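You operate a simulated robot arm through the tools that you are given. There is no shell and no other tool. Be economical: measure what you need, move in short steps, check, and stop when the job is done.

Carry out the task below with a simulated two-armed robot. There is one attempt and no reset: what you move stays moved.

JOB
Wipe up the spill on the worktop with the small towel and put it back.

Only the result counts: the job must be done as asked and must still hold three seconds after the hand-in. Knocking over, shifting, dropping, spilling or breaking anything else fails it. Flat cloth is picked up by pressing the open fingertips on it (5 to 10 N) and closing them slowly along it; thin cloth reads only 2 to 8 mm in the jaws.

ROBOT AND FRAMES
Two 7-joint arms with two-finger parallel grippers on one trunk, on a base that drives. Base frame: it is fixed to the floor where the robot stands at the start and does not move with it; the origin is under the middle of the robot, x ahead of it, y to its left, z up; the surface under the hand at the start is at about z = 900. Lengths are in mm, angles in rad, forces in N, time in s.
The left shoulder is at the start at [70, 134, 1226], the right one opposite. With the tool pointing down near the work surface each hand reaches from about 100 to 640 mm from the robot's upright axis, wherever it stands, measured 20 degrees to its own side. Places, roughly: small towel [500, -100, 900]. Payload 1.57 kg a hand.
Tool frame (each hand has its own): the origin (TCP) lies between the finger pads and is the grasp point; the fingertips stand 30 mm ahead of it; z points along the fingers, y is the line along which they close. Largest opening 80 mm; finger width 17, thickness 12; the body of the gripper, 40 by 82 mm, starts 80 mm behind the TCP.
Orientation is that of the tool frame in the base frame, as [roll, pitch, yaw] about the fixed x, y, z axes, in that order (R = Rz(yaw) Ry(pitch) Rx(roll)). With the fingers straight down and closing along the base's y, the tool's x points along the base's -x, its y along +y and its z along -z.

CONTROLS
- The arms move only by the tool move_arm. It takes "left_increments", "right_increments" or both (then of equal length, played together; a hand with none holds still); each is one flat list of numbers, 7 for each row, row after row: the shift along the base's x, y, z in mm, then the turn, a rotation vector about the base's x, y, z in rad, then the gripper command, from -1 (shut) to 1 (fully open), values between in proportion. In form: [dx, dy, dz, wx, wy, wz, gripper, dx, dy, dz, wx, wy, wz, gripper, ...]. A call has 1 to 20 rows; each row shifts and turns the commanded pose from where the row before left it. Rows are played at 5 a second. More than 50 mm and 0.15 rad between two rows, or a gripper value outside its range, and nothing of the call is played. A pose out of reach is approached as far as the arm can. The call stops where the force on the tool passes 40 N (or 10 N more than at its start, if that is more) or the arm is blocked; 0.2 s more then pass. Each finger travels about 153 mm/s and halts on what it meets, pressing with about 41 N; the grip force reading is that of the motor and also rises with nothing between the fingers. The clock runs only during rows and for 0.2 s after the last one: add rows that do not move to give the fingers time. The reply holds the time, the measured pose of the TCP, the force on the tool along the base axes, the opening and the grip force, in the units named above and with some noise, with the torque about the TCP (base axes, N m) and any sound that the robot's microphone picked up, and new pictures: "views" is both (left out), scene, wrist or none (wrist: the cameras of the hands that moved).
- Cameras (640 x 400 px; columns grow to the right, rows downward): "scene" is now at [147.6, 10.1, 1443.3]; the picture's right is [0.13, -0.99, 0.00], its down [-0.72, -0.10, -0.69] and it looks along [0.69, 0.09, -0.72] (base axes); focal length 260 px, centre (320, 200). "left" rides on the left gripper at [72, 7, -122] in its tool frame; the picture's right is [-0.09, 1.00, 0.00], its down [-0.84, -0.08, -0.54] and it looks along [-0.54, -0.05, 0.84] (tool axes); focal length 238 px, centre (320, 200). "right" rides on the right gripper at [72, -7, -122] in its tool frame; the picture's right is [0.09, 1.00, 0.00], its down [-0.84, 0.08, -0.54] and it looks along [-0.54, 0.05, 0.84] (tool axes); focal length 238 px, centre (320, 200). There is no depth. A picture from a camera that has moved, and an enlarged one, comes with that camera's place and axes in the base frame and with its lens. The place of the scene camera against the robot may be out by one fixed shift of up to 25 mm in any direction.
- raise_lower(by): slides the trunk up (or, below 0, down) by that many mm; the arms and the scene camera ride with it, the base frame stays. It gives what a move gives, with no picture.
- steer(legs): drives the robot by 1 to 6 legs, each [ahead, left, turn to the left] in mm, mm and rad, along the robot's own axes; the way and the turn of a leg run together, so that a leg with both is an arc; at most 1500 mm and 3.142 rad a leg. The arms and the cameras ride along, it lands a little off, and it stops where it bumps. It gives what a move gives, and a new picture of the scene camera.
- head_to(pan, tilt): turns the head with the scene camera to pan (to the left, within 1.501 rad either way) and tilt (down, from -0.506 to 1.204), counted from straight ahead of the robot. It gives what a move gives, and a new picture of the scene camera.
- close_up(camera, box): a new picture of the part [left, top, right, bottom] of that camera's present view, enlarged. It takes no simulated time.
- finish_job(): hands the job in; it is judged then, once.

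Work in short steps. Places have to be worked out from the pictures, the camera data and where the tool is seen: move nearer, look again, correct. Check each grasp and each placing, and mend what went wrong. You have 120 turns and 260 pictures in all, those below and enlarged ones among them. Open the grippers and draw the arms clear of the work before you hand the job in, unless the task says otherwise; then end with one line.

The tools are called after "Call:" by a JSON object that holds its "name" and its "arguments". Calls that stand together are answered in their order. move_arm: Moves the arms, as the interface text tells. Its arguments: {"type":"object","properties":{"left_increments":{"type":"array","items":{"type":"number"}},"right_increments":{"type":"array","items":{"type":"number"}},"views":{"type":"string","enum":["both","scene","wrist","none"]}},"required":[]} The other tools are called the same way: raise_lower (by) slides the trunk up or down; steer (legs) drives the base; head_to (pan, tilt) turns the head that bears the scene camera; close_up (camera, box) takes an enlarged picture of a part of a camera's view; finish_job () hands the job in.

At the start:

```text
time_s: 0.0
left_ee_pos: [386.0, 230.8, 1146.6]
left_tcp_rot: [3.141, -0.001, -3.141]
left_contact_force: [0.2, -0.7, 0.8]
left_ft_torque: [0.0, 0.01, 0.05]
left_opening: 80.0
left_finger_force: 0.0
right_ee_pos: [441.2, -81.8, 1147.9]
right_tcp_rot: [-3.141, 0.001, -3.141]
right_contact_force: [0.8, -0.3, 0.0]
right_ft_torque: [0.01, 0.0, 0.0]
right_opening: 80.0
right_finger_force: 0.0
trunk travel left (down, up): [-800.0, 140.0]
robot x, y, heading: [-0.5, -0.8, 0.003]
head pan, tilt: [0.133, 0.808]
```

scene: 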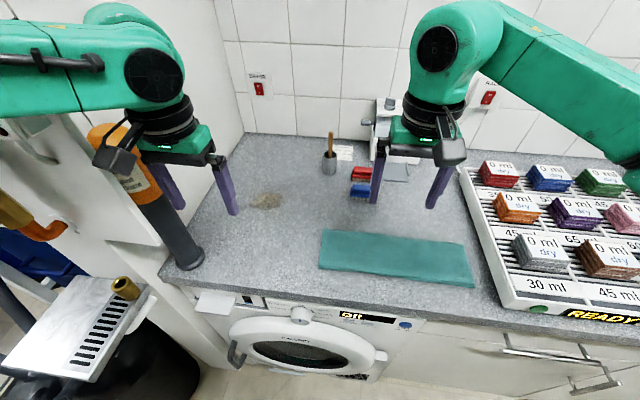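
right: 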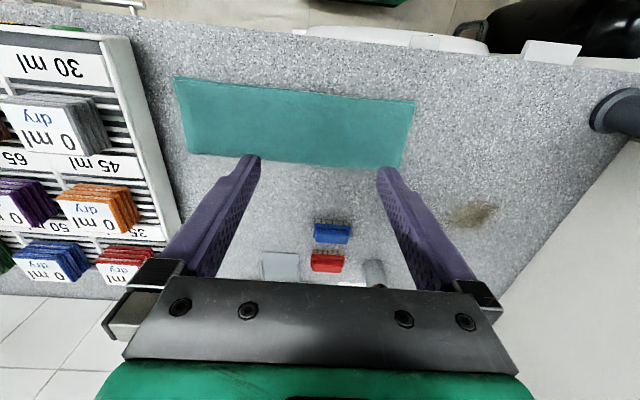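
left: 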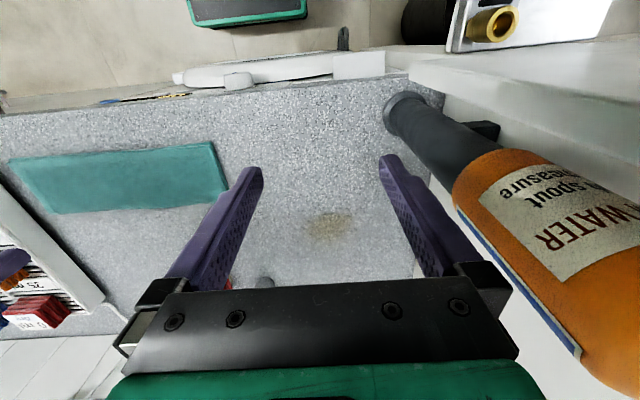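

I look closer at the spill, the towel and the labels before touching anything.

Call:
{"name": "close_up", "arguments": {"camera": "scene", "box": [160, 60, 400, 210]}}

Call:
{"name": "close_up", "arguments": {"camera": "scene", "box": [440, 140, 640, 330]}}

Call:
{"name": "close_up", "arguments": {"camera": "scene", "box": [0, 100, 240, 360]}}

Call:
{"name": "close_up", "arguments": {"camera": "scene", "box": [300, 80, 500, 205]}}

Call:
{"name": "close_up", "arguments": {"camera": "left", "box": [380, 0, 640, 400]}}

```text
2.67 times, centred on (280, 135) of scene
camera zoom: at [147.6, 10.1, 1443.3], right [0.13, -0.99, 0.0], down [-0.72, -0.1, -0.69], along [0.69, 0.09, -0.72], focal length 695 px, centre (427, 373)
```

zoom: 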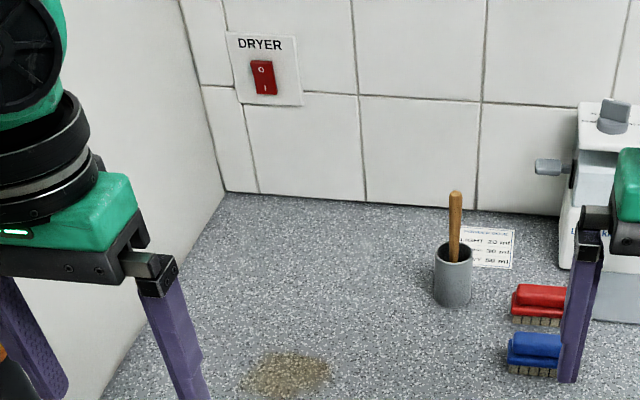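

```text
2.11 times, centred on (540, 235) of scene
camera zoom: at [147.6, 10.1, 1443.3], right [0.13, -0.99, 0.0], down [-0.72, -0.1, -0.69], along [0.69, 0.09, -0.72], focal length 548 px, centre (-143, 126)
```

zoom: 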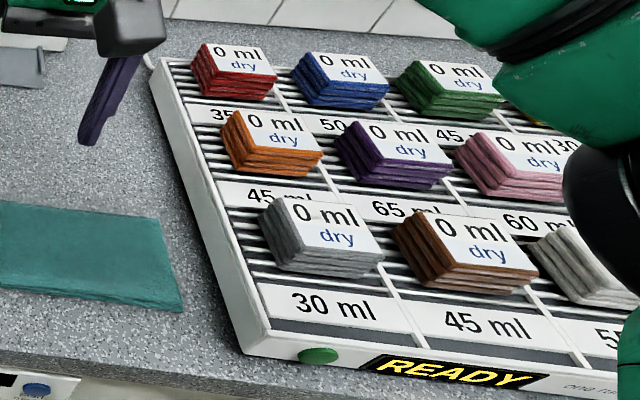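

```text
1.54 times, centred on (120, 230) of scene
camera zoom: at [147.6, 10.1, 1443.3], right [0.13, -0.99, 0.0], down [-0.72, -0.1, -0.69], along [0.69, 0.09, -0.72], focal length 401 px, centre (628, 154)
```

zoom: 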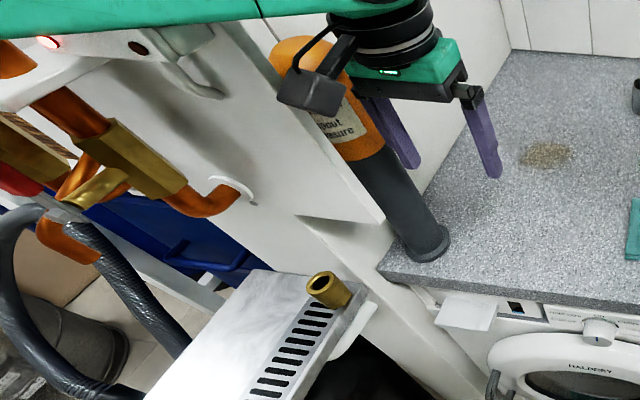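

```text
3.20 times, centred on (400, 142) of scene
camera zoom: at [147.6, 10.1, 1443.3], right [0.13, -0.99, 0.0], down [-0.72, -0.1, -0.69], along [0.69, 0.09, -0.72], focal length 834 px, centre (64, 384)
```

zoom: 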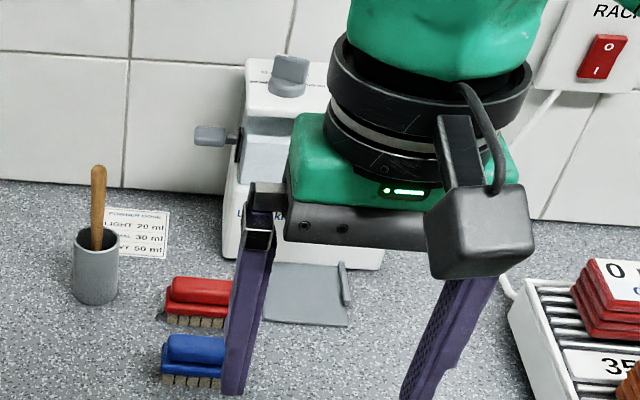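

```text
1.00 times, centred on (510, 200) of left (not enlarged: the box is as wide or as high as the picture)
camera zoom: at [314.4, 236.4, 1269.2], right [0.09, 1.0, 0.0], down [0.84, -0.08, 0.54], along [0.54, -0.05, -0.84], focal length 238 px, centre (130, 200)
```

zoom: 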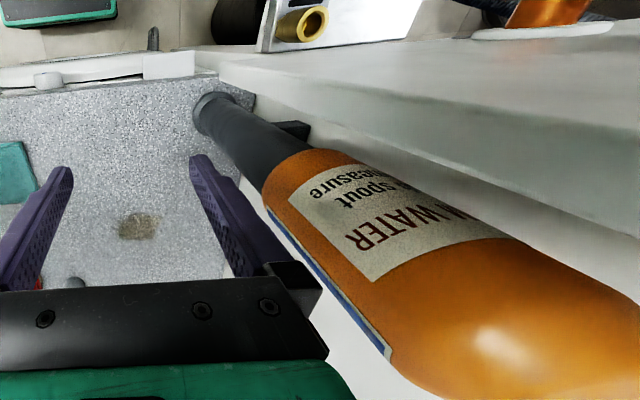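

The teal towel lies at about x 422–530, y -292–60 and the spill is near (615, 228). I bring each hand over one end of the towel, half open, to get a closer view.

Call:
{"name": "move_arm", "arguments": {"left_increments": [15, -35, -24, 0, 0, 0, 0, 15, -35, -24, 0, 0, 0, 0, 15, -35, -24, 0, 0, 0, 0, 15, -35, -24, 0, 0, 0, 0, 15, -35, -24, 0, 0, 0, 0, 15, -35, -24, 0, 0, 0, 0], "right_increments": [6, -25, -24, 0, 0, 0, 0, 6, -25, -24, 0, 0, 0, 0, 6, -25, -24, 0, 0, 0, 0, 6, -25, -24, 0, 0, 0, 0, 6, -25, -24, 0, 0, 0, 0, 6, -25, -24, 0, 0, 0, 0], "views": "both"}}

```text
time_s: 1.6
left_ee_pos: [415.3, 71.7, 1031.6]
left_tcp_rot: [3.141, 0.031, -3.136]
left_contact_force: [0.3, 0.0, 0.2]
left_ft_torque: [0.01, -0.04, -0.01]
left_opening: 40.2
left_finger_force: 0.0
left hand out of reach, approached as far as the arm can: row 5, 6
right_ee_pos: [455.6, -235.5, 1011.8]
right_tcp_rot: [3.137, 0.024, -3.136]
right_contact_force: [-0.4, 0.3, -0.2]
right_ft_torque: [0.01, 0.0, 0.01]
right_opening: 40.0
right_finger_force: 0.0
trunk travel left (down, up): [-800.0, 140.0]
robot x, y, heading: [-5.3, -0.5, 0.004]
head pan, tilt: [0.133, 0.808]
stopped in row 6 (left hand): the arm was blocked; the commanded pose is now the measured one
camera scene: at [114.9, 3.3, 1445.7], right [0.14, -0.99, 0.0], down [-0.7, -0.09, -0.71], along [0.7, 0.1, -0.71], focal length 260 px, centre (320, 200)
camera right: at [380.9, -243.8, 1131.7], right [-0.1, 1.0, 0.0], down [0.82, 0.08, 0.56], along [0.56, 0.06, -0.83], focal length 238 px, centre (320, 200)
camera left: at [341.5, 76.4, 1151.7], right [0.09, 1.0, 0.0], down [0.82, -0.07, 0.57], along [0.57, -0.05, -0.82], focal length 238 px, centre (320, 200)
```

scene: 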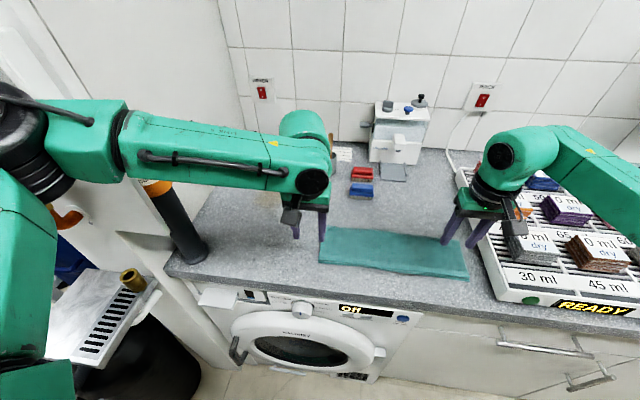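
right: 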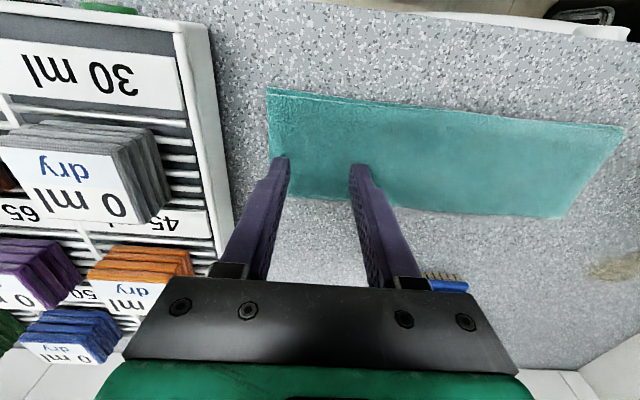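
left: 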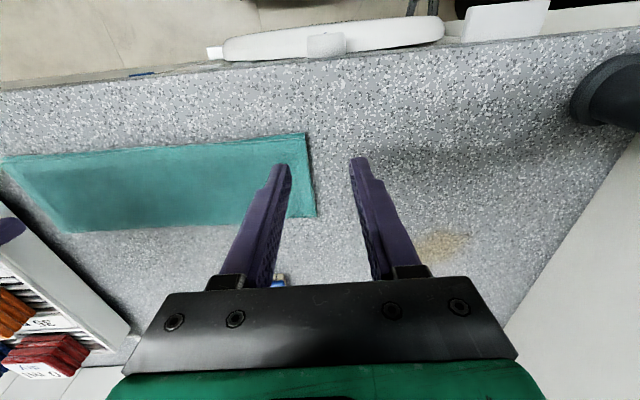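

The left arm stopped short at (415, 72); I look left to see whether its elbow touches something.

Call:
{"name": "head_to", "arguments": {"pan": 0.9, "tilt": 0.6}}

```text
time_s: 2.7
left_ee_pos: [415.5, 70.8, 1031.1]
left_tcp_rot: [3.141, 0.03, -3.141]
left_contact_force: [0.4, 0.0, 0.7]
left_ft_torque: [-0.01, -0.01, 0.0]
left_opening: 39.7
left_finger_force: 0.0
right_ee_pos: [455.5, -234.4, 1012.6]
right_tcp_rot: [3.138, 0.025, -3.138]
right_contact_force: [-0.5, 0.5, 0.4]
right_ft_torque: [-0.02, -0.01, 0.02]
right_opening: 40.1
right_finger_force: 0.0
trunk travel left (down, up): [-800.0, 140.0]
robot x, y, heading: [0.1, -0.4, 0.0]
head pan, tilt: [0.901, 0.6]
camera scene: at [88.3, 62.6, 1463.3], right [0.78, -0.62, 0.02], down [-0.33, -0.44, -0.84], along [0.53, 0.65, -0.55], focal length 260 px, centre (320, 200)
```

scene: 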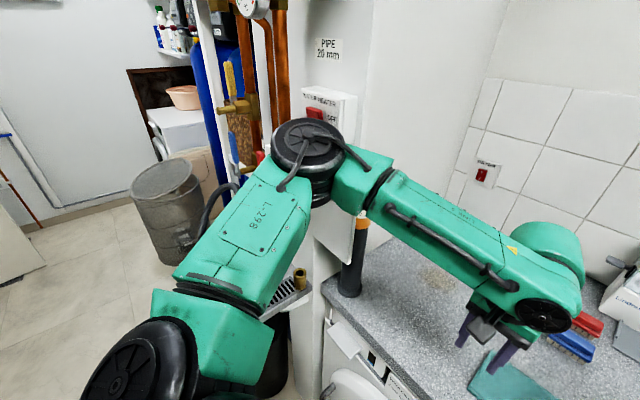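

The left elbow is right beside the heater box; I zoom in to see whether it touches.

Call:
{"name": "close_up", "arguments": {"camera": "scene", "box": [220, 60, 420, 310]}}

```text
1.60 times, centred on (320, 185) of scene
camera zoom: at [88.3, 62.6, 1463.3], right [0.78, -0.62, 0.02], down [-0.33, -0.44, -0.84], along [0.53, 0.65, -0.55], focal length 417 px, centre (320, 224)
```

zoom: 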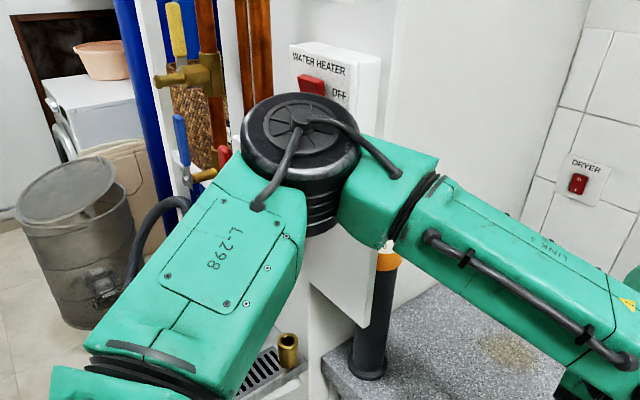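

The elbow is at or very near the heater panel, so I retrace the left hand to its start area and lift the right one, then look at the base clearance for shifting the robot right.

Call:
{"name": "move_arm", "arguments": {"left_increments": [-6, 32, 23, 0, 0, 0, 0, -6, 32, 23, 0, 0, 0, 0, -6, 32, 23, 0, 0, 0, 0, -6, 32, 23, 0, 0, 0, 0, -6, 32, 23, 0, 0, 0, 0], "right_increments": [0, 10, 23, 0, 0, 0, 0, 0, 10, 23, 0, 0, 0, 0, 0, 10, 23, 0, 0, 0, 0, 0, 10, 23, 0, 0, 0, 0, 0, 10, 23, 0, 0, 0, 0], "views": "scene"}}

Call:
{"name": "head_to", "arguments": {"pan": 0.0, "tilt": 1.2}}

```text
time_s: 3.9
left_ee_pos: [404.9, 226.5, 1139.6]
left_tcp_rot: [3.136, 0.008, -3.142]
left_contact_force: [0.7, 0.7, -0.7]
left_ft_torque: [-0.02, 0.01, -0.01]
left_opening: 40.1
left_finger_force: 0.1
right_ee_pos: [474.2, -189.6, 1118.3]
right_tcp_rot: [3.132, 0.005, -3.14]
right_contact_force: [-0.3, 0.6, 0.8]
right_ft_torque: [-0.01, 0.02, 0.02]
right_opening: 39.9
right_finger_force: 0.2
trunk travel left (down, up): [-800.0, 140.0]
robot x, y, heading: [-1.3, -0.2, 0.002]
head pan, tilt: [0.901, 0.6]
camera scene: at [117.0, 57.8, 1461.8], right [0.78, -0.62, 0.0], down [-0.35, -0.44, -0.83], along [0.51, 0.65, -0.56], focal length 260 px, centre (320, 200)
```

scene: 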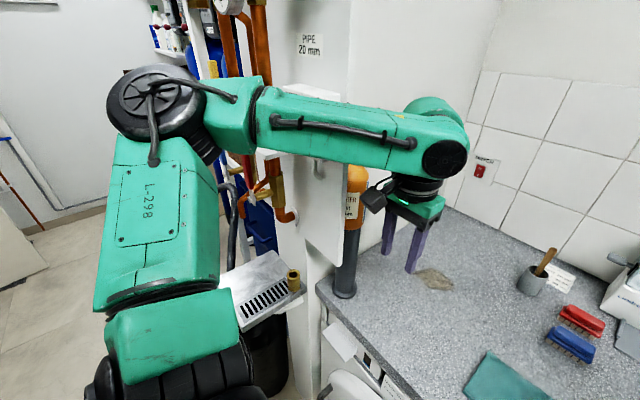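

```text
time_s: 5.1
left_ee_pos: [402.6, 225.9, 1138.1]
left_tcp_rot: [3.137, 0.009, -3.139]
left_contact_force: [-0.7, -0.2, -0.8]
left_ft_torque: [-0.01, -0.02, 0.0]
left_opening: 39.7
left_finger_force: 0.1
right_ee_pos: [473.4, -189.0, 1118.7]
right_tcp_rot: [3.132, 0.004, -3.141]
right_contact_force: [-0.1, -0.5, 0.7]
right_ft_torque: [0.0, -0.01, -0.03]
right_opening: 40.0
right_finger_force: 0.1
trunk travel left (down, up): [-800.0, 140.0]
robot x, y, heading: [-1.4, 3.0, 0.007]
head pan, tilt: [0.0, 1.201]
camera scene: at [117.9, -10.6, 1416.8], right [0.0, -1.0, -0.01], down [-0.93, 0.0, -0.37], along [0.37, 0.01, -0.93], focal length 260 px, centre (320, 200)
```

scene: 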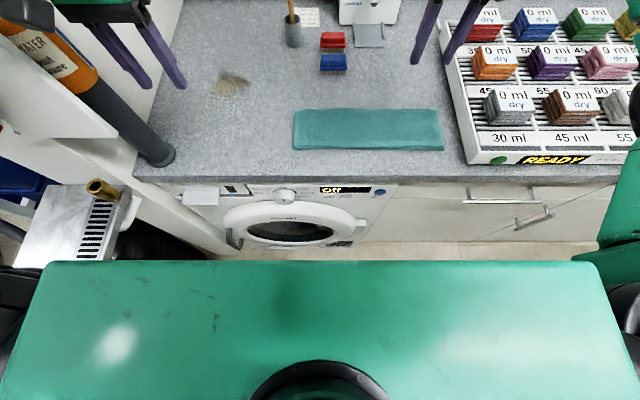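

Moving right takes the elbow away from the panel; I drive 110 mm right first and look again.

Call:
{"name": "steer", "arguments": {"legs": [[0, -110, 0]]}}

```text
time_s: 6.3
left_ee_pos: [408.0, 125.9, 1133.7]
left_tcp_rot: [-3.137, 0.005, -3.14]
left_contact_force: [-0.4, 0.4, 0.0]
left_ft_torque: [-0.02, -0.04, 0.0]
left_opening: 40.0
left_finger_force: 0.0
right_ee_pos: [478.3, -290.2, 1118.5]
right_tcp_rot: [-3.141, 0.003, -3.14]
right_contact_force: [-0.4, 0.1, -0.3]
right_ft_torque: [0.01, -0.02, 0.0]
right_opening: 40.0
right_finger_force: 0.2
trunk travel left (down, up): [-800.0, 140.0]
robot x, y, heading: [2.0, -109.9, 0.006]
head pan, tilt: [0.0, 1.201]
camera scene: at [123.8, -107.8, 1416.2], right [0.0, -1.0, 0.0], down [-0.93, 0.0, -0.36], along [0.36, 0.0, -0.93], focal length 260 px, centre (320, 200)
```

scene: 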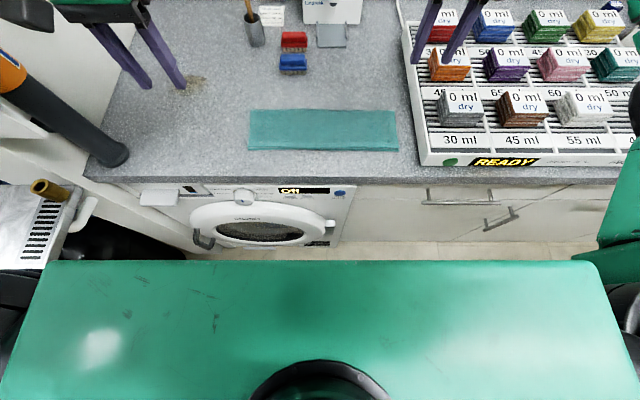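

Shift done. Now a short drive ahead of 50 mm so the spill comes within left reach.

Call:
{"name": "steer", "arguments": {"legs": [[50, 0, 0]]}}

Call:
{"name": "head_to", "arguments": {"pan": 0.3, "tilt": 0.85}}

```text
time_s: 7.2
left_ee_pos: [450.0, 124.3, 1138.3]
left_tcp_rot: [-3.138, 0.011, -3.14]
left_contact_force: [-0.8, -0.3, 0.8]
left_ft_torque: [0.0, -0.04, 0.0]
left_opening: 40.2
left_finger_force: 0.1
right_ee_pos: [521.7, -291.4, 1120.4]
right_tcp_rot: [3.139, 0.008, -3.14]
right_contact_force: [-0.8, 0.0, 0.5]
right_ft_torque: [0.01, -0.05, -0.03]
right_opening: 39.8
right_finger_force: 0.1
trunk travel left (down, up): [-800.0, 140.0]
robot x, y, heading: [47.1, -109.1, 0.003]
head pan, tilt: [0.0, 1.201]
camera scene: at [165.2, -110.8, 1416.9], right [0.0, -1.0, 0.0], down [-0.93, 0.0, -0.37], along [0.37, 0.0, -0.93], focal length 260 px, centre (320, 200)
```

scene: 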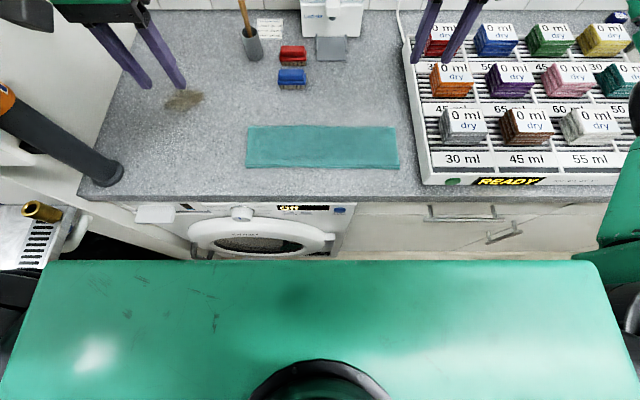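

```text
time_s: 8.1
left_ee_pos: [458.9, 124.0, 1134.2]
left_tcp_rot: [-3.138, 0.002, -3.14]
left_contact_force: [0.0, 0.1, -0.2]
left_ft_torque: [-0.03, 0.02, 0.01]
left_opening: 39.8
left_finger_force: 0.0
right_ee_pos: [530.4, -290.9, 1117.3]
right_tcp_rot: [3.141, -0.002, -3.14]
right_contact_force: [0.5, -0.8, -0.2]
right_ft_torque: [-0.02, 0.04, -0.02]
right_opening: 40.0
right_finger_force: 0.0
trunk travel left (down, up): [-800.0, 140.0]
robot x, y, heading: [53.1, -107.7, 0.002]
head pan, tilt: [0.3, 0.85]
camera scene: at [194.1, -87.2, 1439.6], right [0.3, -0.96, 0.0], down [-0.72, -0.22, -0.66], along [0.63, 0.2, -0.75], focal length 260 px, centre (320, 200)
```

scene: 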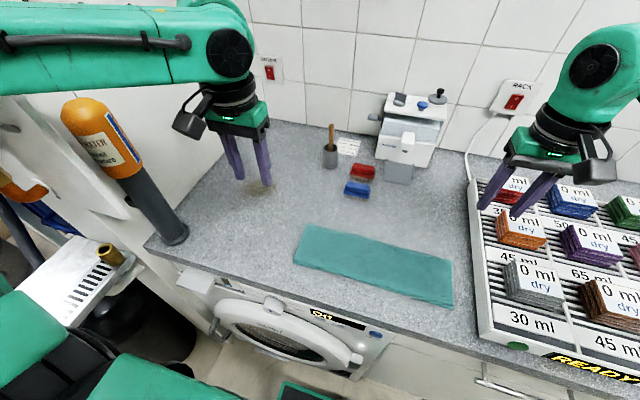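

The base is clear. Both hands go above their towel ends again at z≈1000.

Call:
{"name": "move_arm", "arguments": {"left_increments": [3, -21, -27, 0, 0, 0, 0, 3, -21, -27, 0, 0, 0, 0, 4, -21, -27, 0, 0, 0, 0, 4, -21, -27, 0, 0, 0, 0, 3, -20, -27, 0, 0, 0, 0], "right_increments": [-11, 12, -23, 0, 0, 0, 0, -11, 12, -23, 0, 0, 0, 0, -11, 12, -23, 0, 0, 0, 0, -11, 12, -23, 0, 0, 0, 0, -10, 12, -23, 0, 0, 0, 0], "views": "both"}}

```text
time_s: 9.3
left_ee_pos: [478.2, 17.8, 1000.4]
left_tcp_rot: [-3.138, 0.003, -3.14]
left_contact_force: [-0.3, 0.3, -0.3]
left_ft_torque: [0.02, 0.03, 0.0]
left_opening: 40.0
left_finger_force: 0.0
right_ee_pos: [475.0, -232.0, 1002.2]
right_tcp_rot: [3.139, 0.0, -3.139]
right_contact_force: [-0.7, 0.1, 0.0]
right_ft_torque: [0.01, 0.02, 0.01]
right_opening: 40.2
right_finger_force: 0.0
trunk travel left (down, up): [-800.0, 140.0]
robot x, y, heading: [52.0, -110.3, -0.002]
head pan, tilt: [0.3, 0.85]
camera scene: at [193.9, -87.7, 1439.8], right [0.3, -0.95, 0.0], down [-0.72, -0.22, -0.66], along [0.63, 0.2, -0.75], focal length 260 px, centre (320, 200)
camera right: at [402.3, -239.7, 1123.7], right [-0.09, 1.0, 0.0], down [0.84, 0.08, 0.54], along [0.54, 0.05, -0.84], focal length 238 px, centre (320, 200)
camera left: at [405.8, 23.6, 1122.6], right [0.09, 1.0, 0.0], down [0.84, -0.07, 0.54], along [0.54, -0.05, -0.84], focal length 238 px, centre (320, 200)
```

scene: 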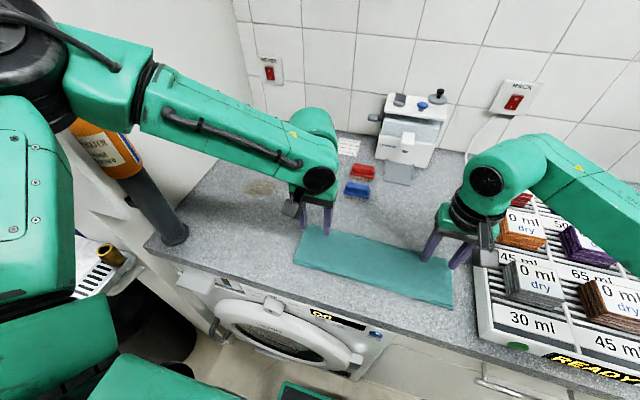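
right: 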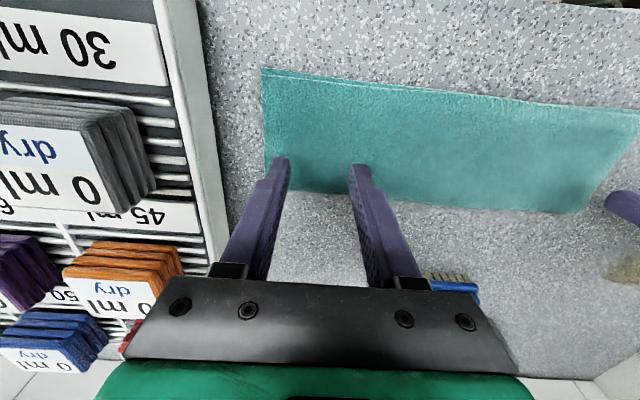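
left: 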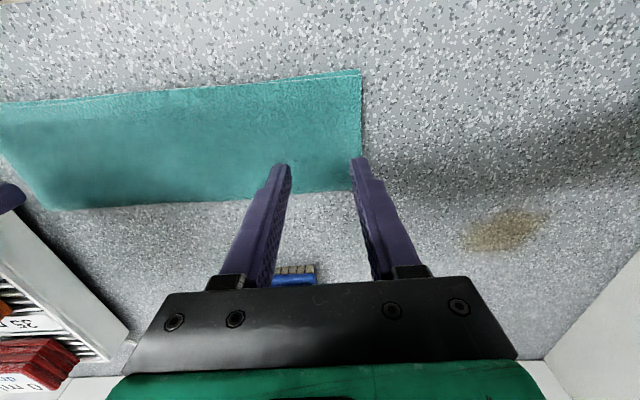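

Towel refined: x 423–536, y -287–52; spill x 578–645, y 189–272. Both hands go down to just above the cloth.

Call:
{"name": "move_arm", "arguments": {"left_increments": [1, -6, -15, 0, 0, 0, 0, 1, -6, -15, 0, 0, 0, 0, 0, 0, -15, 0, 0, 0, 0, 0, 0, -10, 0, 0, 0, 0], "right_increments": [2, -4, -15, 0, 0, 0, 0, 2, 0, -15, 0, 0, 0, 0, 0, 0, -15, 0, 0, 0, 0, 0, 0, -12, 0, 0, 0, 0], "views": "wrist"}}

```text
time_s: 10.3
left_ee_pos: [477.6, 6.4, 944.9]
left_tcp_rot: [-3.139, 0.006, -3.14]
left_contact_force: [0.7, 1.0, -0.2]
left_ft_torque: [0.04, 0.03, -0.01]
left_opening: 39.8
left_finger_force: 0.1
right_ee_pos: [477.4, -235.5, 944.7]
right_tcp_rot: [3.139, 0.003, -3.138]
right_contact_force: [-0.5, -0.4, 0.1]
right_ft_torque: [-0.03, -0.02, -0.02]
right_opening: 39.9
right_finger_force: 0.0
trunk travel left (down, up): [-800.0, 140.0]
robot x, y, heading: [50.4, -110.9, 0.001]
head pan, tilt: [0.3, 0.85]
camera right: at [405.9, -243.0, 1066.9], right [-0.09, 1.0, 0.0], down [0.84, 0.08, 0.54], along [0.54, 0.05, -0.84], focal length 238 px, centre (320, 200)
camera left: at [405.7, 12.7, 1067.5], right [0.09, 1.0, 0.0], down [0.83, -0.07, 0.55], along [0.54, -0.05, -0.84], focal length 238 px, centre (320, 200)
```

right: 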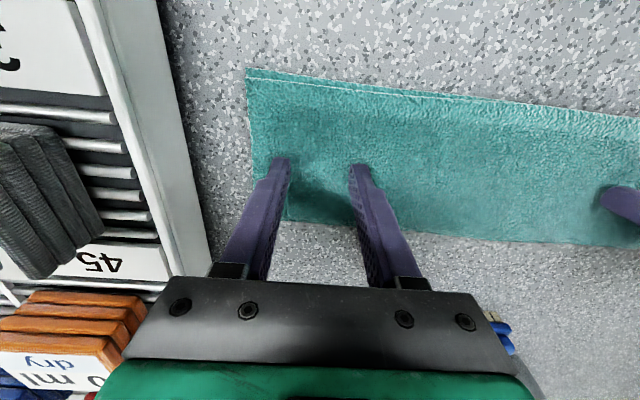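
left: 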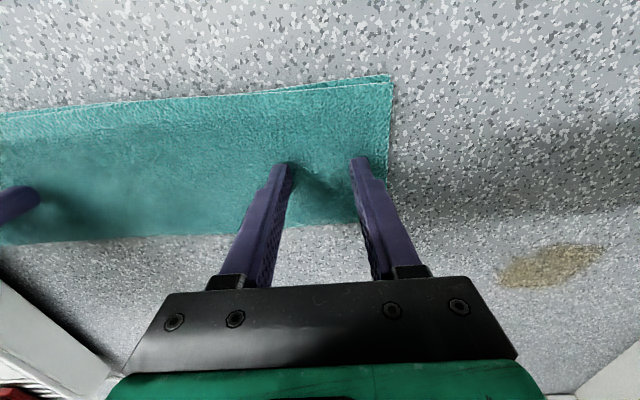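

The near edge seems to show two layers; I zoom to see how the towel is folded.

Call:
{"name": "close_up", "arguments": {"camera": "left", "box": [240, 50, 440, 250]}}

Call:
{"name": "close_up", "arguments": {"camera": "right", "box": [220, 50, 420, 250]}}

```text
2.00 times, centred on (340, 150) of left
camera zoom: at [405.7, 12.7, 1067.5], right [0.09, 1.0, 0.0], down [0.83, -0.07, 0.55], along [0.54, -0.05, -0.84], focal length 477 px, centre (280, 300)
```

zoom: 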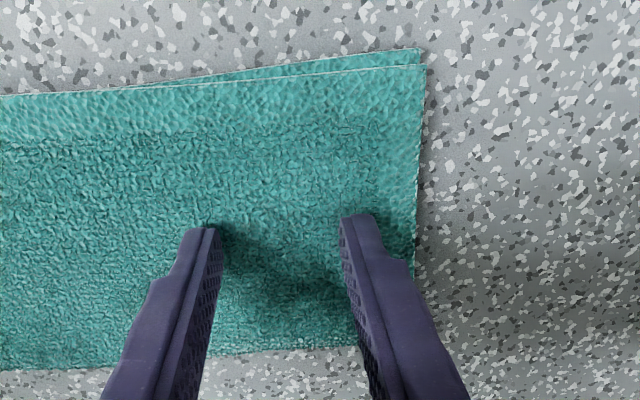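

```text
2.00 times, centred on (320, 150) of right
camera zoom: at [405.9, -243.0, 1066.9], right [-0.09, 1.0, 0.0], down [0.84, 0.08, 0.54], along [0.54, 0.05, -0.84], focal length 477 px, centre (320, 300)
```

zoom: 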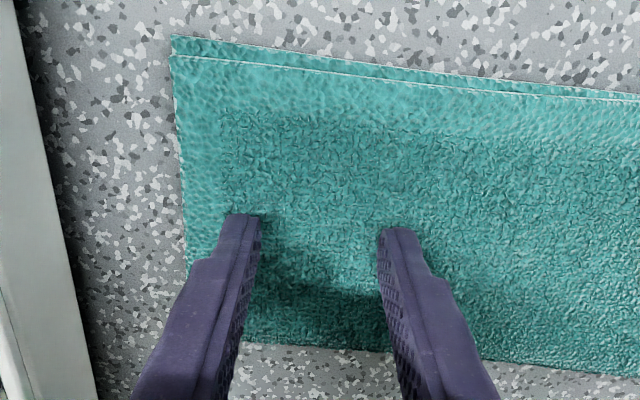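

It is folded lengthwise with the fold on the far side (x≈536), so I grip close to the fold to keep both layers together. I shift both hands to x≈518 and come down to about contact.

Call:
{"name": "move_arm", "arguments": {"left_increments": [20, 0, 0, 0, 0, 0, 0, 20, 0, 0, 0, 0, 0, 0, 0, 0, -5, 0, 0, 0, 0, 0, 0, -4, 0, 0, 0, 0, 0, 0, 0, 0, 0, 0, 0], "right_increments": [20, 0, 0, 0, 0, 0, 0, 20, 0, 0, 0, 0, 0, 0, 0, 0, -5, 0, 0, 0, 0, 0, 0, -4, 0, 0, 0, 0, 0, 0, 0, 0, 0, 0, 0], "views": "wrist"}}

```text
time_s: 11.5
left_ee_pos: [507.1, 17.3, 943.4]
left_tcp_rot: [-3.138, 0.004, -3.139]
left_contact_force: [-0.4, 0.1, 0.1]
left_ft_torque: [-0.03, 0.01, -0.01]
left_opening: 40.1
left_finger_force: 0.1
left hand out of reach, approached as far as the arm can: row 2, 4
right_ee_pos: [517.1, -235.6, 936.6]
right_tcp_rot: [3.139, 0.003, -3.139]
right_contact_force: [-0.4, -0.2, 4.4]
right_ft_torque: [-0.05, 0.0, 0.01]
right_opening: 39.6
right_finger_force: 0.0
trunk travel left (down, up): [-800.0, 140.0]
robot x, y, heading: [50.2, -108.6, 0.003]
head pan, tilt: [0.3, 0.85]
camera right: at [444.8, -242.5, 1058.7], right [-0.09, 1.0, 0.0], down [0.83, 0.08, 0.54], along [0.54, 0.05, -0.84], focal length 238 px, centre (320, 200)
camera left: at [434.8, 23.6, 1066.1], right [0.09, 1.0, 0.0], down [0.83, -0.07, 0.55], along [0.54, -0.05, -0.84], focal length 238 px, centre (320, 200)
```

right: 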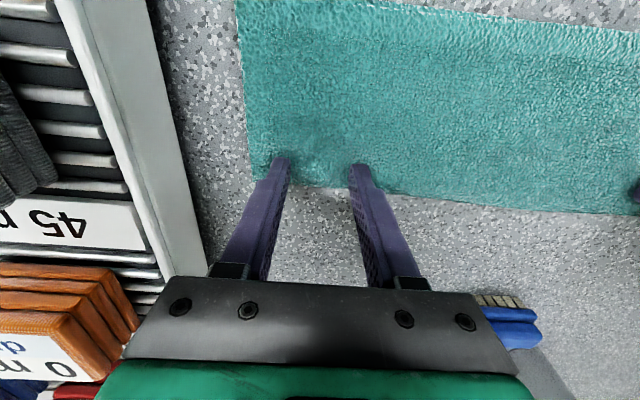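
left: 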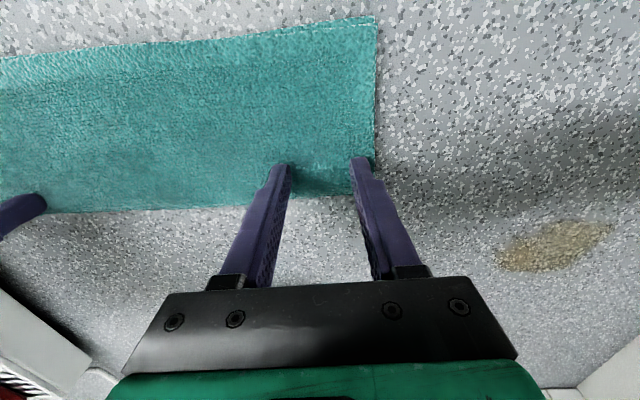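

The left arm reports out of reach at an easy spot, so I check what its elbow is doing.

Call:
{"name": "head_to", "arguments": {"pan": 0.9, "tilt": 0.6}}

```text
time_s: 12.5
left_ee_pos: [506.9, 17.8, 943.4]
left_tcp_rot: [-3.139, 0.003, -3.139]
left_contact_force: [-0.6, -0.1, -0.7]
left_ft_torque: [-0.01, -0.01, 0.03]
left_opening: 40.0
left_finger_force: 0.1
right_ee_pos: [518.0, -235.1, 936.8]
right_tcp_rot: [3.141, 0.001, -3.139]
right_contact_force: [-0.1, -1.7, 5.6]
right_ft_torque: [-0.07, -0.01, -0.02]
right_opening: 39.6
right_finger_force: 0.0
trunk travel left (down, up): [-800.0, 140.0]
robot x, y, heading: [48.4, -111.0, 0.001]
head pan, tilt: [0.901, 0.6]
camera scene: at [171.7, -41.4, 1460.8], right [0.78, -0.62, 0.0], down [-0.35, -0.44, -0.83], along [0.51, 0.65, -0.56], focal length 260 px, centre (320, 200)
```

scene: 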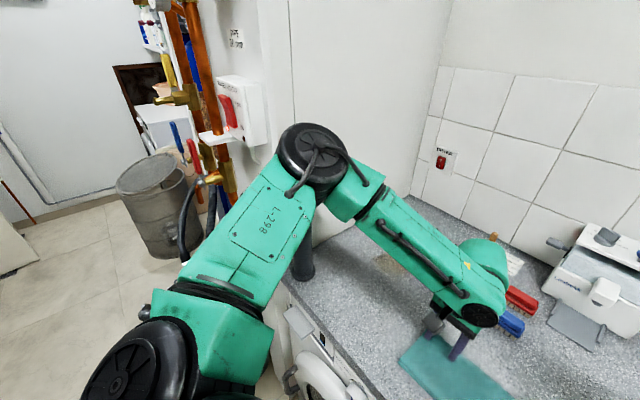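

Call:
{"name": "close_up", "arguments": {"camera": "scene", "box": [200, 60, 420, 320]}}

```text
1.54 times, centred on (310, 190) of scene
camera zoom: at [171.7, -41.4, 1460.8], right [0.78, -0.62, 0.0], down [-0.35, -0.44, -0.83], along [0.51, 0.65, -0.56], focal length 401 px, centre (335, 215)
```

zoom: 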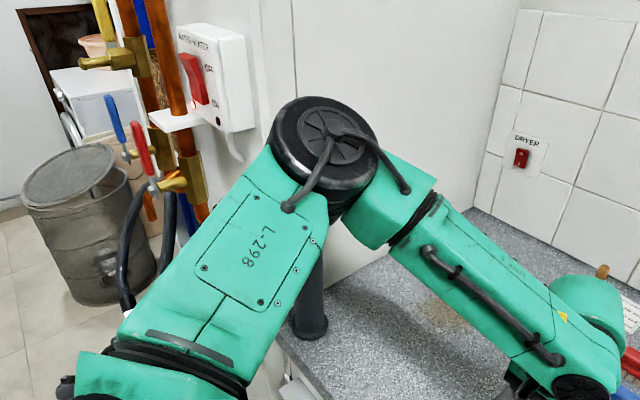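

The left elbow sits at about (390, 254), likely leaning on the bottle's stand. I lift both hands, pull the left one back, then drive back 50 mm so the elbow clears.

Call:
{"name": "move_arm", "arguments": {"left_increments": [-15, -5, 15, 0, 0, 0, 0, -14, -5, 15, 0, 0, 0, 0, 0, 0, 15, 0, 0, 0, 0], "right_increments": [0, 0, 15, 0, 0, 0, 0, 0, 0, 15, 0, 0, 0, 0, 0, 0, 15, 0, 0, 0, 0], "views": "none"}}

Call:
{"name": "steer", "arguments": {"legs": [[-55, 0, 0]]}}

```text
time_s: 13.3
left_ee_pos: [478.6, 7.7, 988.9]
left_tcp_rot: [-3.141, 0.004, -3.139]
left_contact_force: [0.7, 0.3, -0.5]
left_ft_torque: [0.01, 0.01, -0.02]
left_opening: 40.0
left_finger_force: 0.1
right_ee_pos: [517.0, -234.9, 981.6]
right_tcp_rot: [-3.141, 0.002, -3.139]
right_contact_force: [-0.5, -0.8, -0.1]
right_ft_torque: [0.0, 0.0, 0.01]
right_opening: 40.3
right_finger_force: 0.1
trunk travel left (down, up): [-800.0, 140.0]
robot x, y, heading: [52.3, -109.6, -0.001]
head pan, tilt: [0.901, 0.6]
```

```text
time_s: 14.2
left_ee_pos: [430.2, 8.1, 986.4]
left_tcp_rot: [-3.139, -0.003, -3.14]
left_contact_force: [0.8, -0.2, 0.1]
left_ft_torque: [0.05, 0.03, -0.04]
left_opening: 40.1
left_finger_force: 0.0
right_ee_pos: [468.6, -235.3, 979.5]
right_tcp_rot: [-3.14, -0.003, -3.139]
right_contact_force: [0.4, -0.2, -0.2]
right_ft_torque: [-0.03, 0.03, 0.01]
right_opening: 40.2
right_finger_force: 0.0
trunk travel left (down, up): [-800.0, 140.0]
robot x, y, heading: [-4.4, -111.8, 0.003]
head pan, tilt: [0.901, 0.6]
camera scene: at [126.0, -41.6, 1460.1], right [0.78, -0.62, 0.0], down [-0.36, -0.44, -0.82], along [0.51, 0.65, -0.57], focal length 260 px, centre (320, 200)
```

scene: 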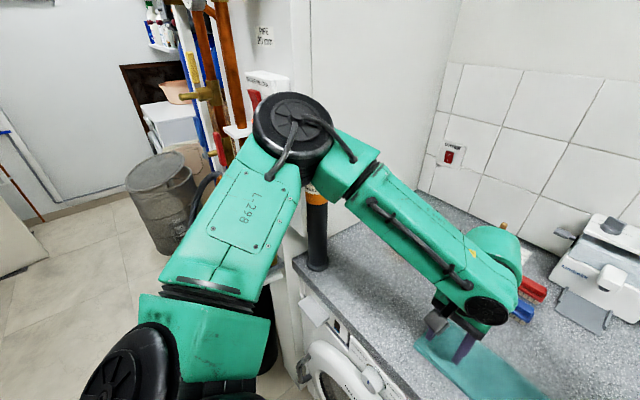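

Now the elbow has room. Left goes to x≈518, y≈8 and right to x≈518, still at z≈985.

Call:
{"name": "move_arm", "arguments": {"left_increments": [22, 0, 0, 0, 0, 0, 0, 22, 0, 0, 0, 0, 0, 0, 22, 0, 0, 0, 0, 0, 0, 22, 0, 0, 0, 0, 0, 0, 0, 0, 0, 0, 0, 0, 0], "right_increments": [13, 0, 0, 0, 0, 0, 0, 13, 0, 0, 0, 0, 0, 0, 13, 0, 0, 0, 0, 0, 0, 12, 0, 0, 0, 0, 0, 0, 0, 0, 0, 0, 0, 0, 0], "views": "none"}}

```text
time_s: 15.4
left_ee_pos: [494.0, 25.3, 997.6]
left_tcp_rot: [-3.137, 0.006, -3.14]
left_contact_force: [0.6, -0.2, -0.8]
left_ft_torque: [0.01, 0.0, 0.03]
left_opening: 40.1
left_finger_force: 0.0
left hand out of reach, approached as far as the arm can: row 3, 4
right_ee_pos: [515.9, -235.2, 980.0]
right_tcp_rot: [-3.141, 0.003, -3.141]
right_contact_force: [0.2, 0.8, -0.2]
right_ft_torque: [0.05, 0.02, 0.0]
right_opening: 39.9
right_finger_force: 0.1
trunk travel left (down, up): [-800.0, 140.0]
robot x, y, heading: [-6.4, -108.1, 0.003]
head pan, tilt: [0.901, 0.6]
```

Still short. I look again from the current pose to judge whether the elbow is against the panel.

Call:
{"name": "head_to", "arguments": {"pan": 1.0, "tilt": 0.75}}

Call:
{"name": "close_up", "arguments": {"camera": "scene", "box": [180, 0, 480, 240]}}

```text
time_s: 16.1
left_ee_pos: [492.8, 25.2, 996.9]
left_tcp_rot: [-3.14, 0.005, -3.139]
left_contact_force: [0.3, -0.3, -0.3]
left_ft_torque: [-0.01, -0.01, 0.05]
left_opening: 39.8
left_finger_force: 0.1
right_ee_pos: [516.1, -234.5, 981.8]
right_tcp_rot: [-3.14, 0.001, -3.141]
right_contact_force: [0.3, 0.1, 0.2]
right_ft_torque: [-0.02, 0.01, 0.01]
right_opening: 40.1
right_finger_force: 0.1
trunk travel left (down, up): [-800.0, 140.0]
robot x, y, heading: [-5.0, -110.2, 0.004]
head pan, tilt: [1.0, 0.75]
camera scene: at [108.1, -41.1, 1448.0], right [0.84, -0.54, 0.0], down [-0.37, -0.57, -0.73], along [0.39, 0.62, -0.68], focal length 260 px, centre (320, 200)
```

scene: 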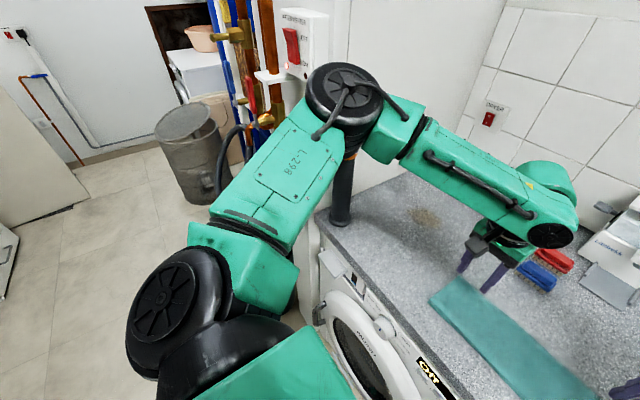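

```text
1.67 times, centred on (330, 120) of scene
camera zoom: at [108.1, -41.1, 1448.0], right [0.84, -0.54, 0.0], down [-0.37, -0.57, -0.73], along [0.39, 0.62, -0.68], focal length 434 px, centre (303, 333)
```

zoom: 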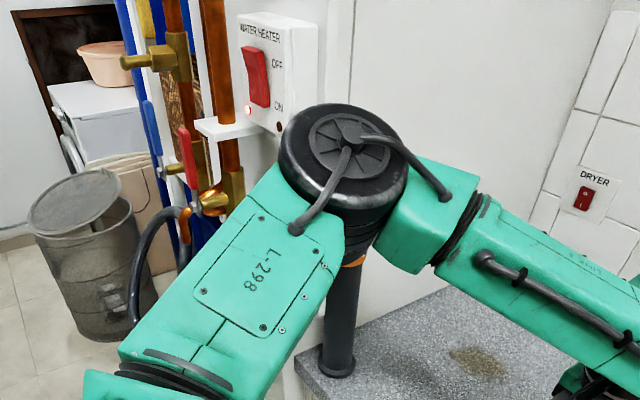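

The elbow is actually clear (about (334, 250)); so it is a wrist limit. I turn the left hand by -0.3 rad about vertical and try again for the pinch place.

Call:
{"name": "move_arm", "arguments": {"left_increments": [0, 0, 0, 0, 0, -0.1, 0, 0, 0, 0, 0, 0, -0.1, 0, 0, 0, 0, 0, 0, -0.1, 0, 12, -8, -6, 0, 0, 0, 0, 12, -8, -6, 0, 0, 0, 0, 0, 0, 0, 0, 0, 0, 0], "views": "none"}}

```text
time_s: 17.5
left_ee_pos: [492.8, 24.9, 998.9]
left_tcp_rot: [-3.139, 0.004, 2.842]
left_contact_force: [0.0, 0.1, 0.1]
left_ft_torque: [0.01, -0.03, 0.02]
left_opening: 40.0
left_finger_force: 0.2
left hand out of reach, approached as far as the arm can: row 4, 5
right_ee_pos: [514.0, -235.3, 981.3]
right_tcp_rot: [3.139, 0.0, -3.14]
right_contact_force: [0.4, -0.3, 0.0]
right_ft_torque: [0.03, 0.01, -0.02]
right_opening: 39.9
right_finger_force: 0.1
trunk travel left (down, up): [-800.0, 140.0]
robot x, y, heading: [-0.0, -110.9, 0.002]
head pan, tilt: [1.0, 0.75]
```

Yaw has no influence. I compare the camera position at pan 0.9/tilt 0.6 with the earlier values (a shift would reveal the body being pushed).

Call:
{"name": "head_to", "arguments": {"pan": 0.9, "tilt": 0.6}}

Call:
{"name": "head_to", "arguments": {"pan": -0.9, "tilt": 0.6}}

```text
time_s: 18.2
left_ee_pos: [491.8, 25.5, 998.9]
left_tcp_rot: [-3.137, 0.005, 2.844]
left_contact_force: [-0.5, 0.3, -0.3]
left_ft_torque: [0.03, 0.02, -0.02]
left_opening: 40.1
left_finger_force: 0.0
right_ee_pos: [515.6, -235.1, 981.5]
right_tcp_rot: [-3.14, 0.002, -3.14]
right_contact_force: [-1.0, -0.8, 0.5]
right_ft_torque: [0.04, 0.01, 0.0]
right_opening: 40.2
right_finger_force: 0.1
trunk travel left (down, up): [-800.0, 140.0]
robot x, y, heading: [-0.4, -109.6, -0.0]
head pan, tilt: [0.901, 0.6]
camera scene: at [118.5, -41.4, 1460.7], right [0.78, -0.62, 0.0], down [-0.35, -0.44, -0.82], along [0.51, 0.65, -0.57], focal length 260 px, centre (320, 200)
```

scene: 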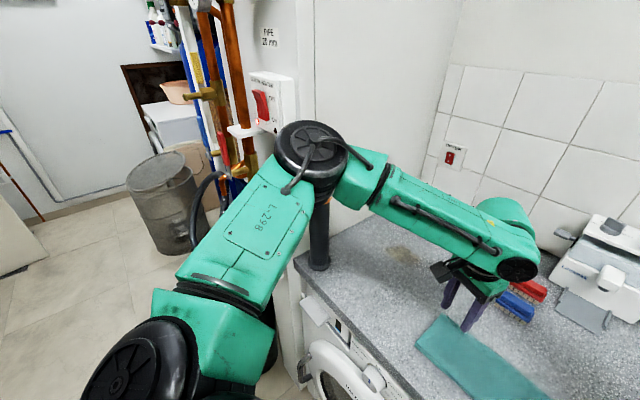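

```text
time_s: 20.0
left_ee_pos: [493.4, 24.8, 997.8]
left_tcp_rot: [-3.138, 0.003, 2.843]
left_contact_force: [0.3, 0.9, 0.0]
left_ft_torque: [-0.02, 0.03, 0.0]
left_opening: 40.2
left_finger_force: 0.1
right_ee_pos: [515.8, -235.5, 982.4]
right_tcp_rot: [3.141, 0.002, -3.14]
right_contact_force: [0.2, 0.0, 1.5]
right_ft_torque: [-0.03, 0.04, 0.0]
right_opening: 40.1
right_finger_force: 0.0
trunk travel left (down, up): [-800.0, 140.0]
robot x, y, heading: [-5.8, -108.9, 0.001]
head pan, tilt: [-0.901, 0.6]
camera scene: at [118.7, -179.9, 1460.8], right [-0.78, -0.62, 0.0], down [-0.35, 0.44, -0.82], along [0.51, -0.65, -0.57], focal length 260 px, centre (320, 200)
```

scene: 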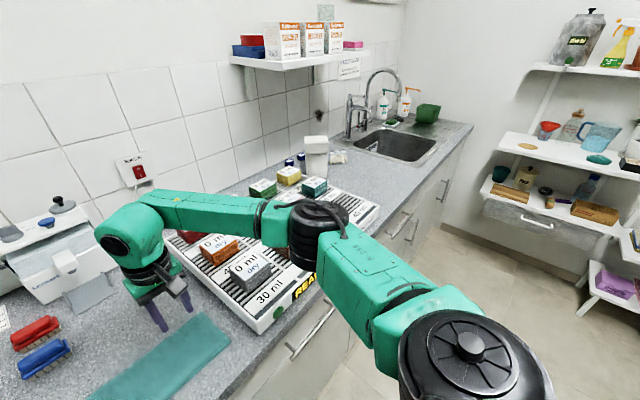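

The left elbow is carried higher than the right one, limiting that arm inward; at the earlier base place it still got to (507, 17). So I drive back ahead 60 mm and a bit right, and will pinch at about (503, 20) with a smaller opening.

Call:
{"name": "steer", "arguments": {"legs": [[60, -15, 0]]}}

Call:
{"name": "head_to", "arguments": {"pan": 0.3, "tilt": 0.85}}

```text
time_s: 21.0
left_ee_pos: [551.8, 11.9, 1000.2]
left_tcp_rot: [-3.14, 0.008, 2.844]
left_contact_force: [-0.4, 0.0, 0.8]
left_ft_torque: [0.02, -0.04, -0.03]
left_opening: 40.0
left_finger_force: 0.0
right_ee_pos: [572.8, -248.6, 984.4]
right_tcp_rot: [-3.141, 0.007, -3.138]
right_contact_force: [0.5, 0.5, -0.8]
right_ft_torque: [-0.01, -0.07, 0.02]
right_opening: 40.1
right_finger_force: 0.0
trunk travel left (down, up): [-800.0, 140.0]
robot x, y, heading: [58.2, -125.4, -0.003]
head pan, tilt: [-0.901, 0.6]
camera scene: at [173.9, -193.4, 1461.4], right [-0.78, -0.62, 0.0], down [-0.35, 0.44, -0.83], along [0.52, -0.65, -0.56], focal length 260 px, centre (320, 200)
```

scene: 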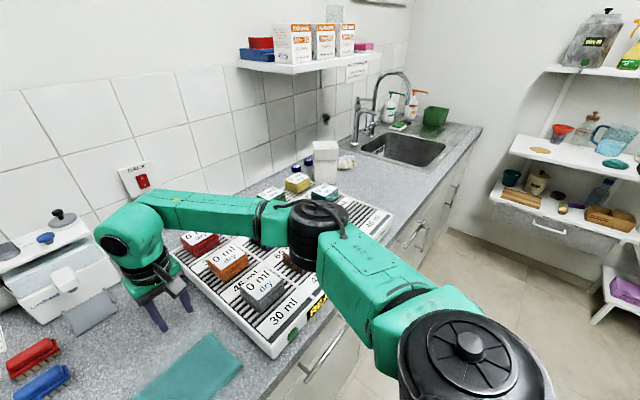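

```text
time_s: 22.4
left_ee_pos: [555.1, 11.0, 998.5]
left_tcp_rot: [-3.139, 0.003, 2.842]
left_contact_force: [0.0, -0.4, 0.1]
left_ft_torque: [-0.02, -0.01, 0.03]
left_opening: 39.9
left_finger_force: 0.0
right_ee_pos: [576.7, -248.8, 981.2]
right_tcp_rot: [3.14, 0.002, -3.139]
right_contact_force: [0.5, -0.9, 0.0]
right_ft_torque: [0.02, -0.02, -0.04]
right_opening: 39.8
right_finger_force: 0.2
trunk travel left (down, up): [-800.0, 140.0]
robot x, y, heading: [52.1, -126.4, 0.0]
head pan, tilt: [0.3, 0.85]
camera scene: at [200.3, -102.5, 1439.8], right [0.3, -0.96, 0.0], down [-0.72, -0.22, -0.66], along [0.63, 0.2, -0.75], focal length 260 px, centre (320, 200)
```

scene: 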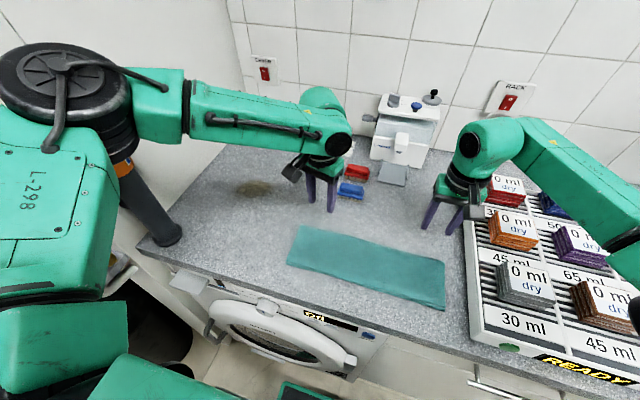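

Before picking, I test that the left hand can cover the spill area, moving in the air at z≈990.

Call:
{"name": "move_arm", "arguments": {"left_increments": [10, 36, 0, 0, 0, 0.1, 0, 10, 36, 0, 0, 0, 0.1, 0, 10, 36, 0, 0, 0, 0.1, 0, 10, 36, 0, 0, 0, 0, 0, 9, 38, 0, 0, 0, 0, 0, 9, 38, 0, 0, 0, 0, 0], "views": "both"}}

```text
time_s: 23.8
left_ee_pos: [611.4, 231.6, 998.5]
left_tcp_rot: [-3.139, 0.003, -3.139]
left_contact_force: [-0.6, 0.0, -1.6]
left_ft_torque: [0.0, 0.03, -0.01]
left_opening: 40.0
left_finger_force: 0.0
right_ee_pos: [577.5, -248.1, 981.9]
right_tcp_rot: [-3.141, 0.002, -3.138]
right_contact_force: [0.0, -0.5, -0.5]
right_ft_torque: [-0.02, 0.01, -0.01]
right_opening: 40.0
right_finger_force: 0.1
trunk travel left (down, up): [-800.0, 140.0]
robot x, y, heading: [59.5, -126.6, 0.003]
head pan, tilt: [0.3, 0.85]
camera scene: at [200.5, -101.7, 1439.8], right [0.3, -0.95, 0.0], down [-0.72, -0.22, -0.66], along [0.63, 0.2, -0.75], focal length 260 px, centre (320, 200)
camera left: at [540.6, 237.2, 1120.4], right [0.09, 1.0, 0.0], down [0.83, -0.07, 0.55], along [0.54, -0.05, -0.84], focal length 238 px, centre (320, 200)
```

scene: 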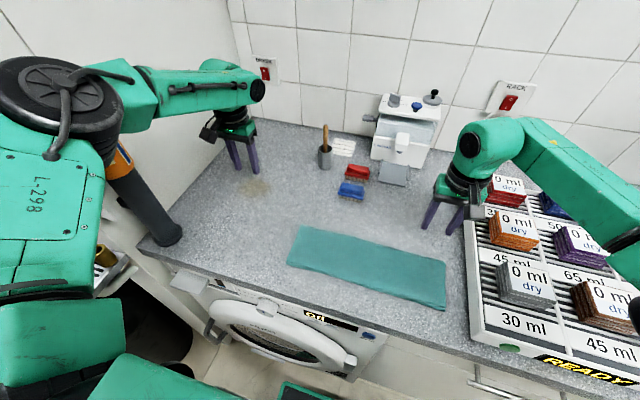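
left: 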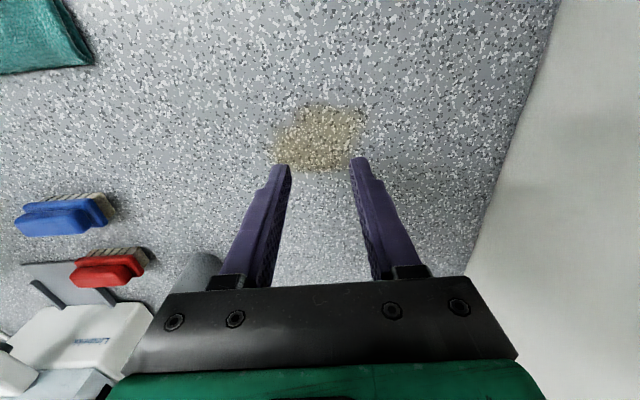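

Reach is fine here. Spill: x 580–650, y 178–276. I check the far corner of it low down as well.

Call:
{"name": "move_arm", "arguments": {"left_increments": [12, 12, -15, 0, 0, 0, 0, 12, 12, -15, 0, 0, 0, 0, 12, 12, -5, 0, 0, 0, 0, 0, 0, 0, 0, 0, 0, 0], "views": "none"}}

```text
time_s: 24.8
left_ee_pos: [607.5, 258.3, 978.6]
left_tcp_rot: [-3.138, 0.006, -3.138]
left_contact_force: [-0.2, 0.9, 0.1]
left_ft_torque: [0.03, -0.03, -0.01]
left_opening: 40.0
left_finger_force: 0.0
left hand out of reach, approached as far as the arm can: row 1, 2, 3
right_ee_pos: [577.1, -249.7, 981.9]
right_tcp_rot: [3.138, 0.002, -3.139]
right_contact_force: [0.6, 0.3, 0.0]
right_ft_torque: [-0.03, -0.04, 0.02]
right_opening: 39.9
right_finger_force: 0.0
trunk travel left (down, up): [-800.0, 140.0]
robot x, y, heading: [57.0, -121.6, 0.007]
head pan, tilt: [0.3, 0.85]
```

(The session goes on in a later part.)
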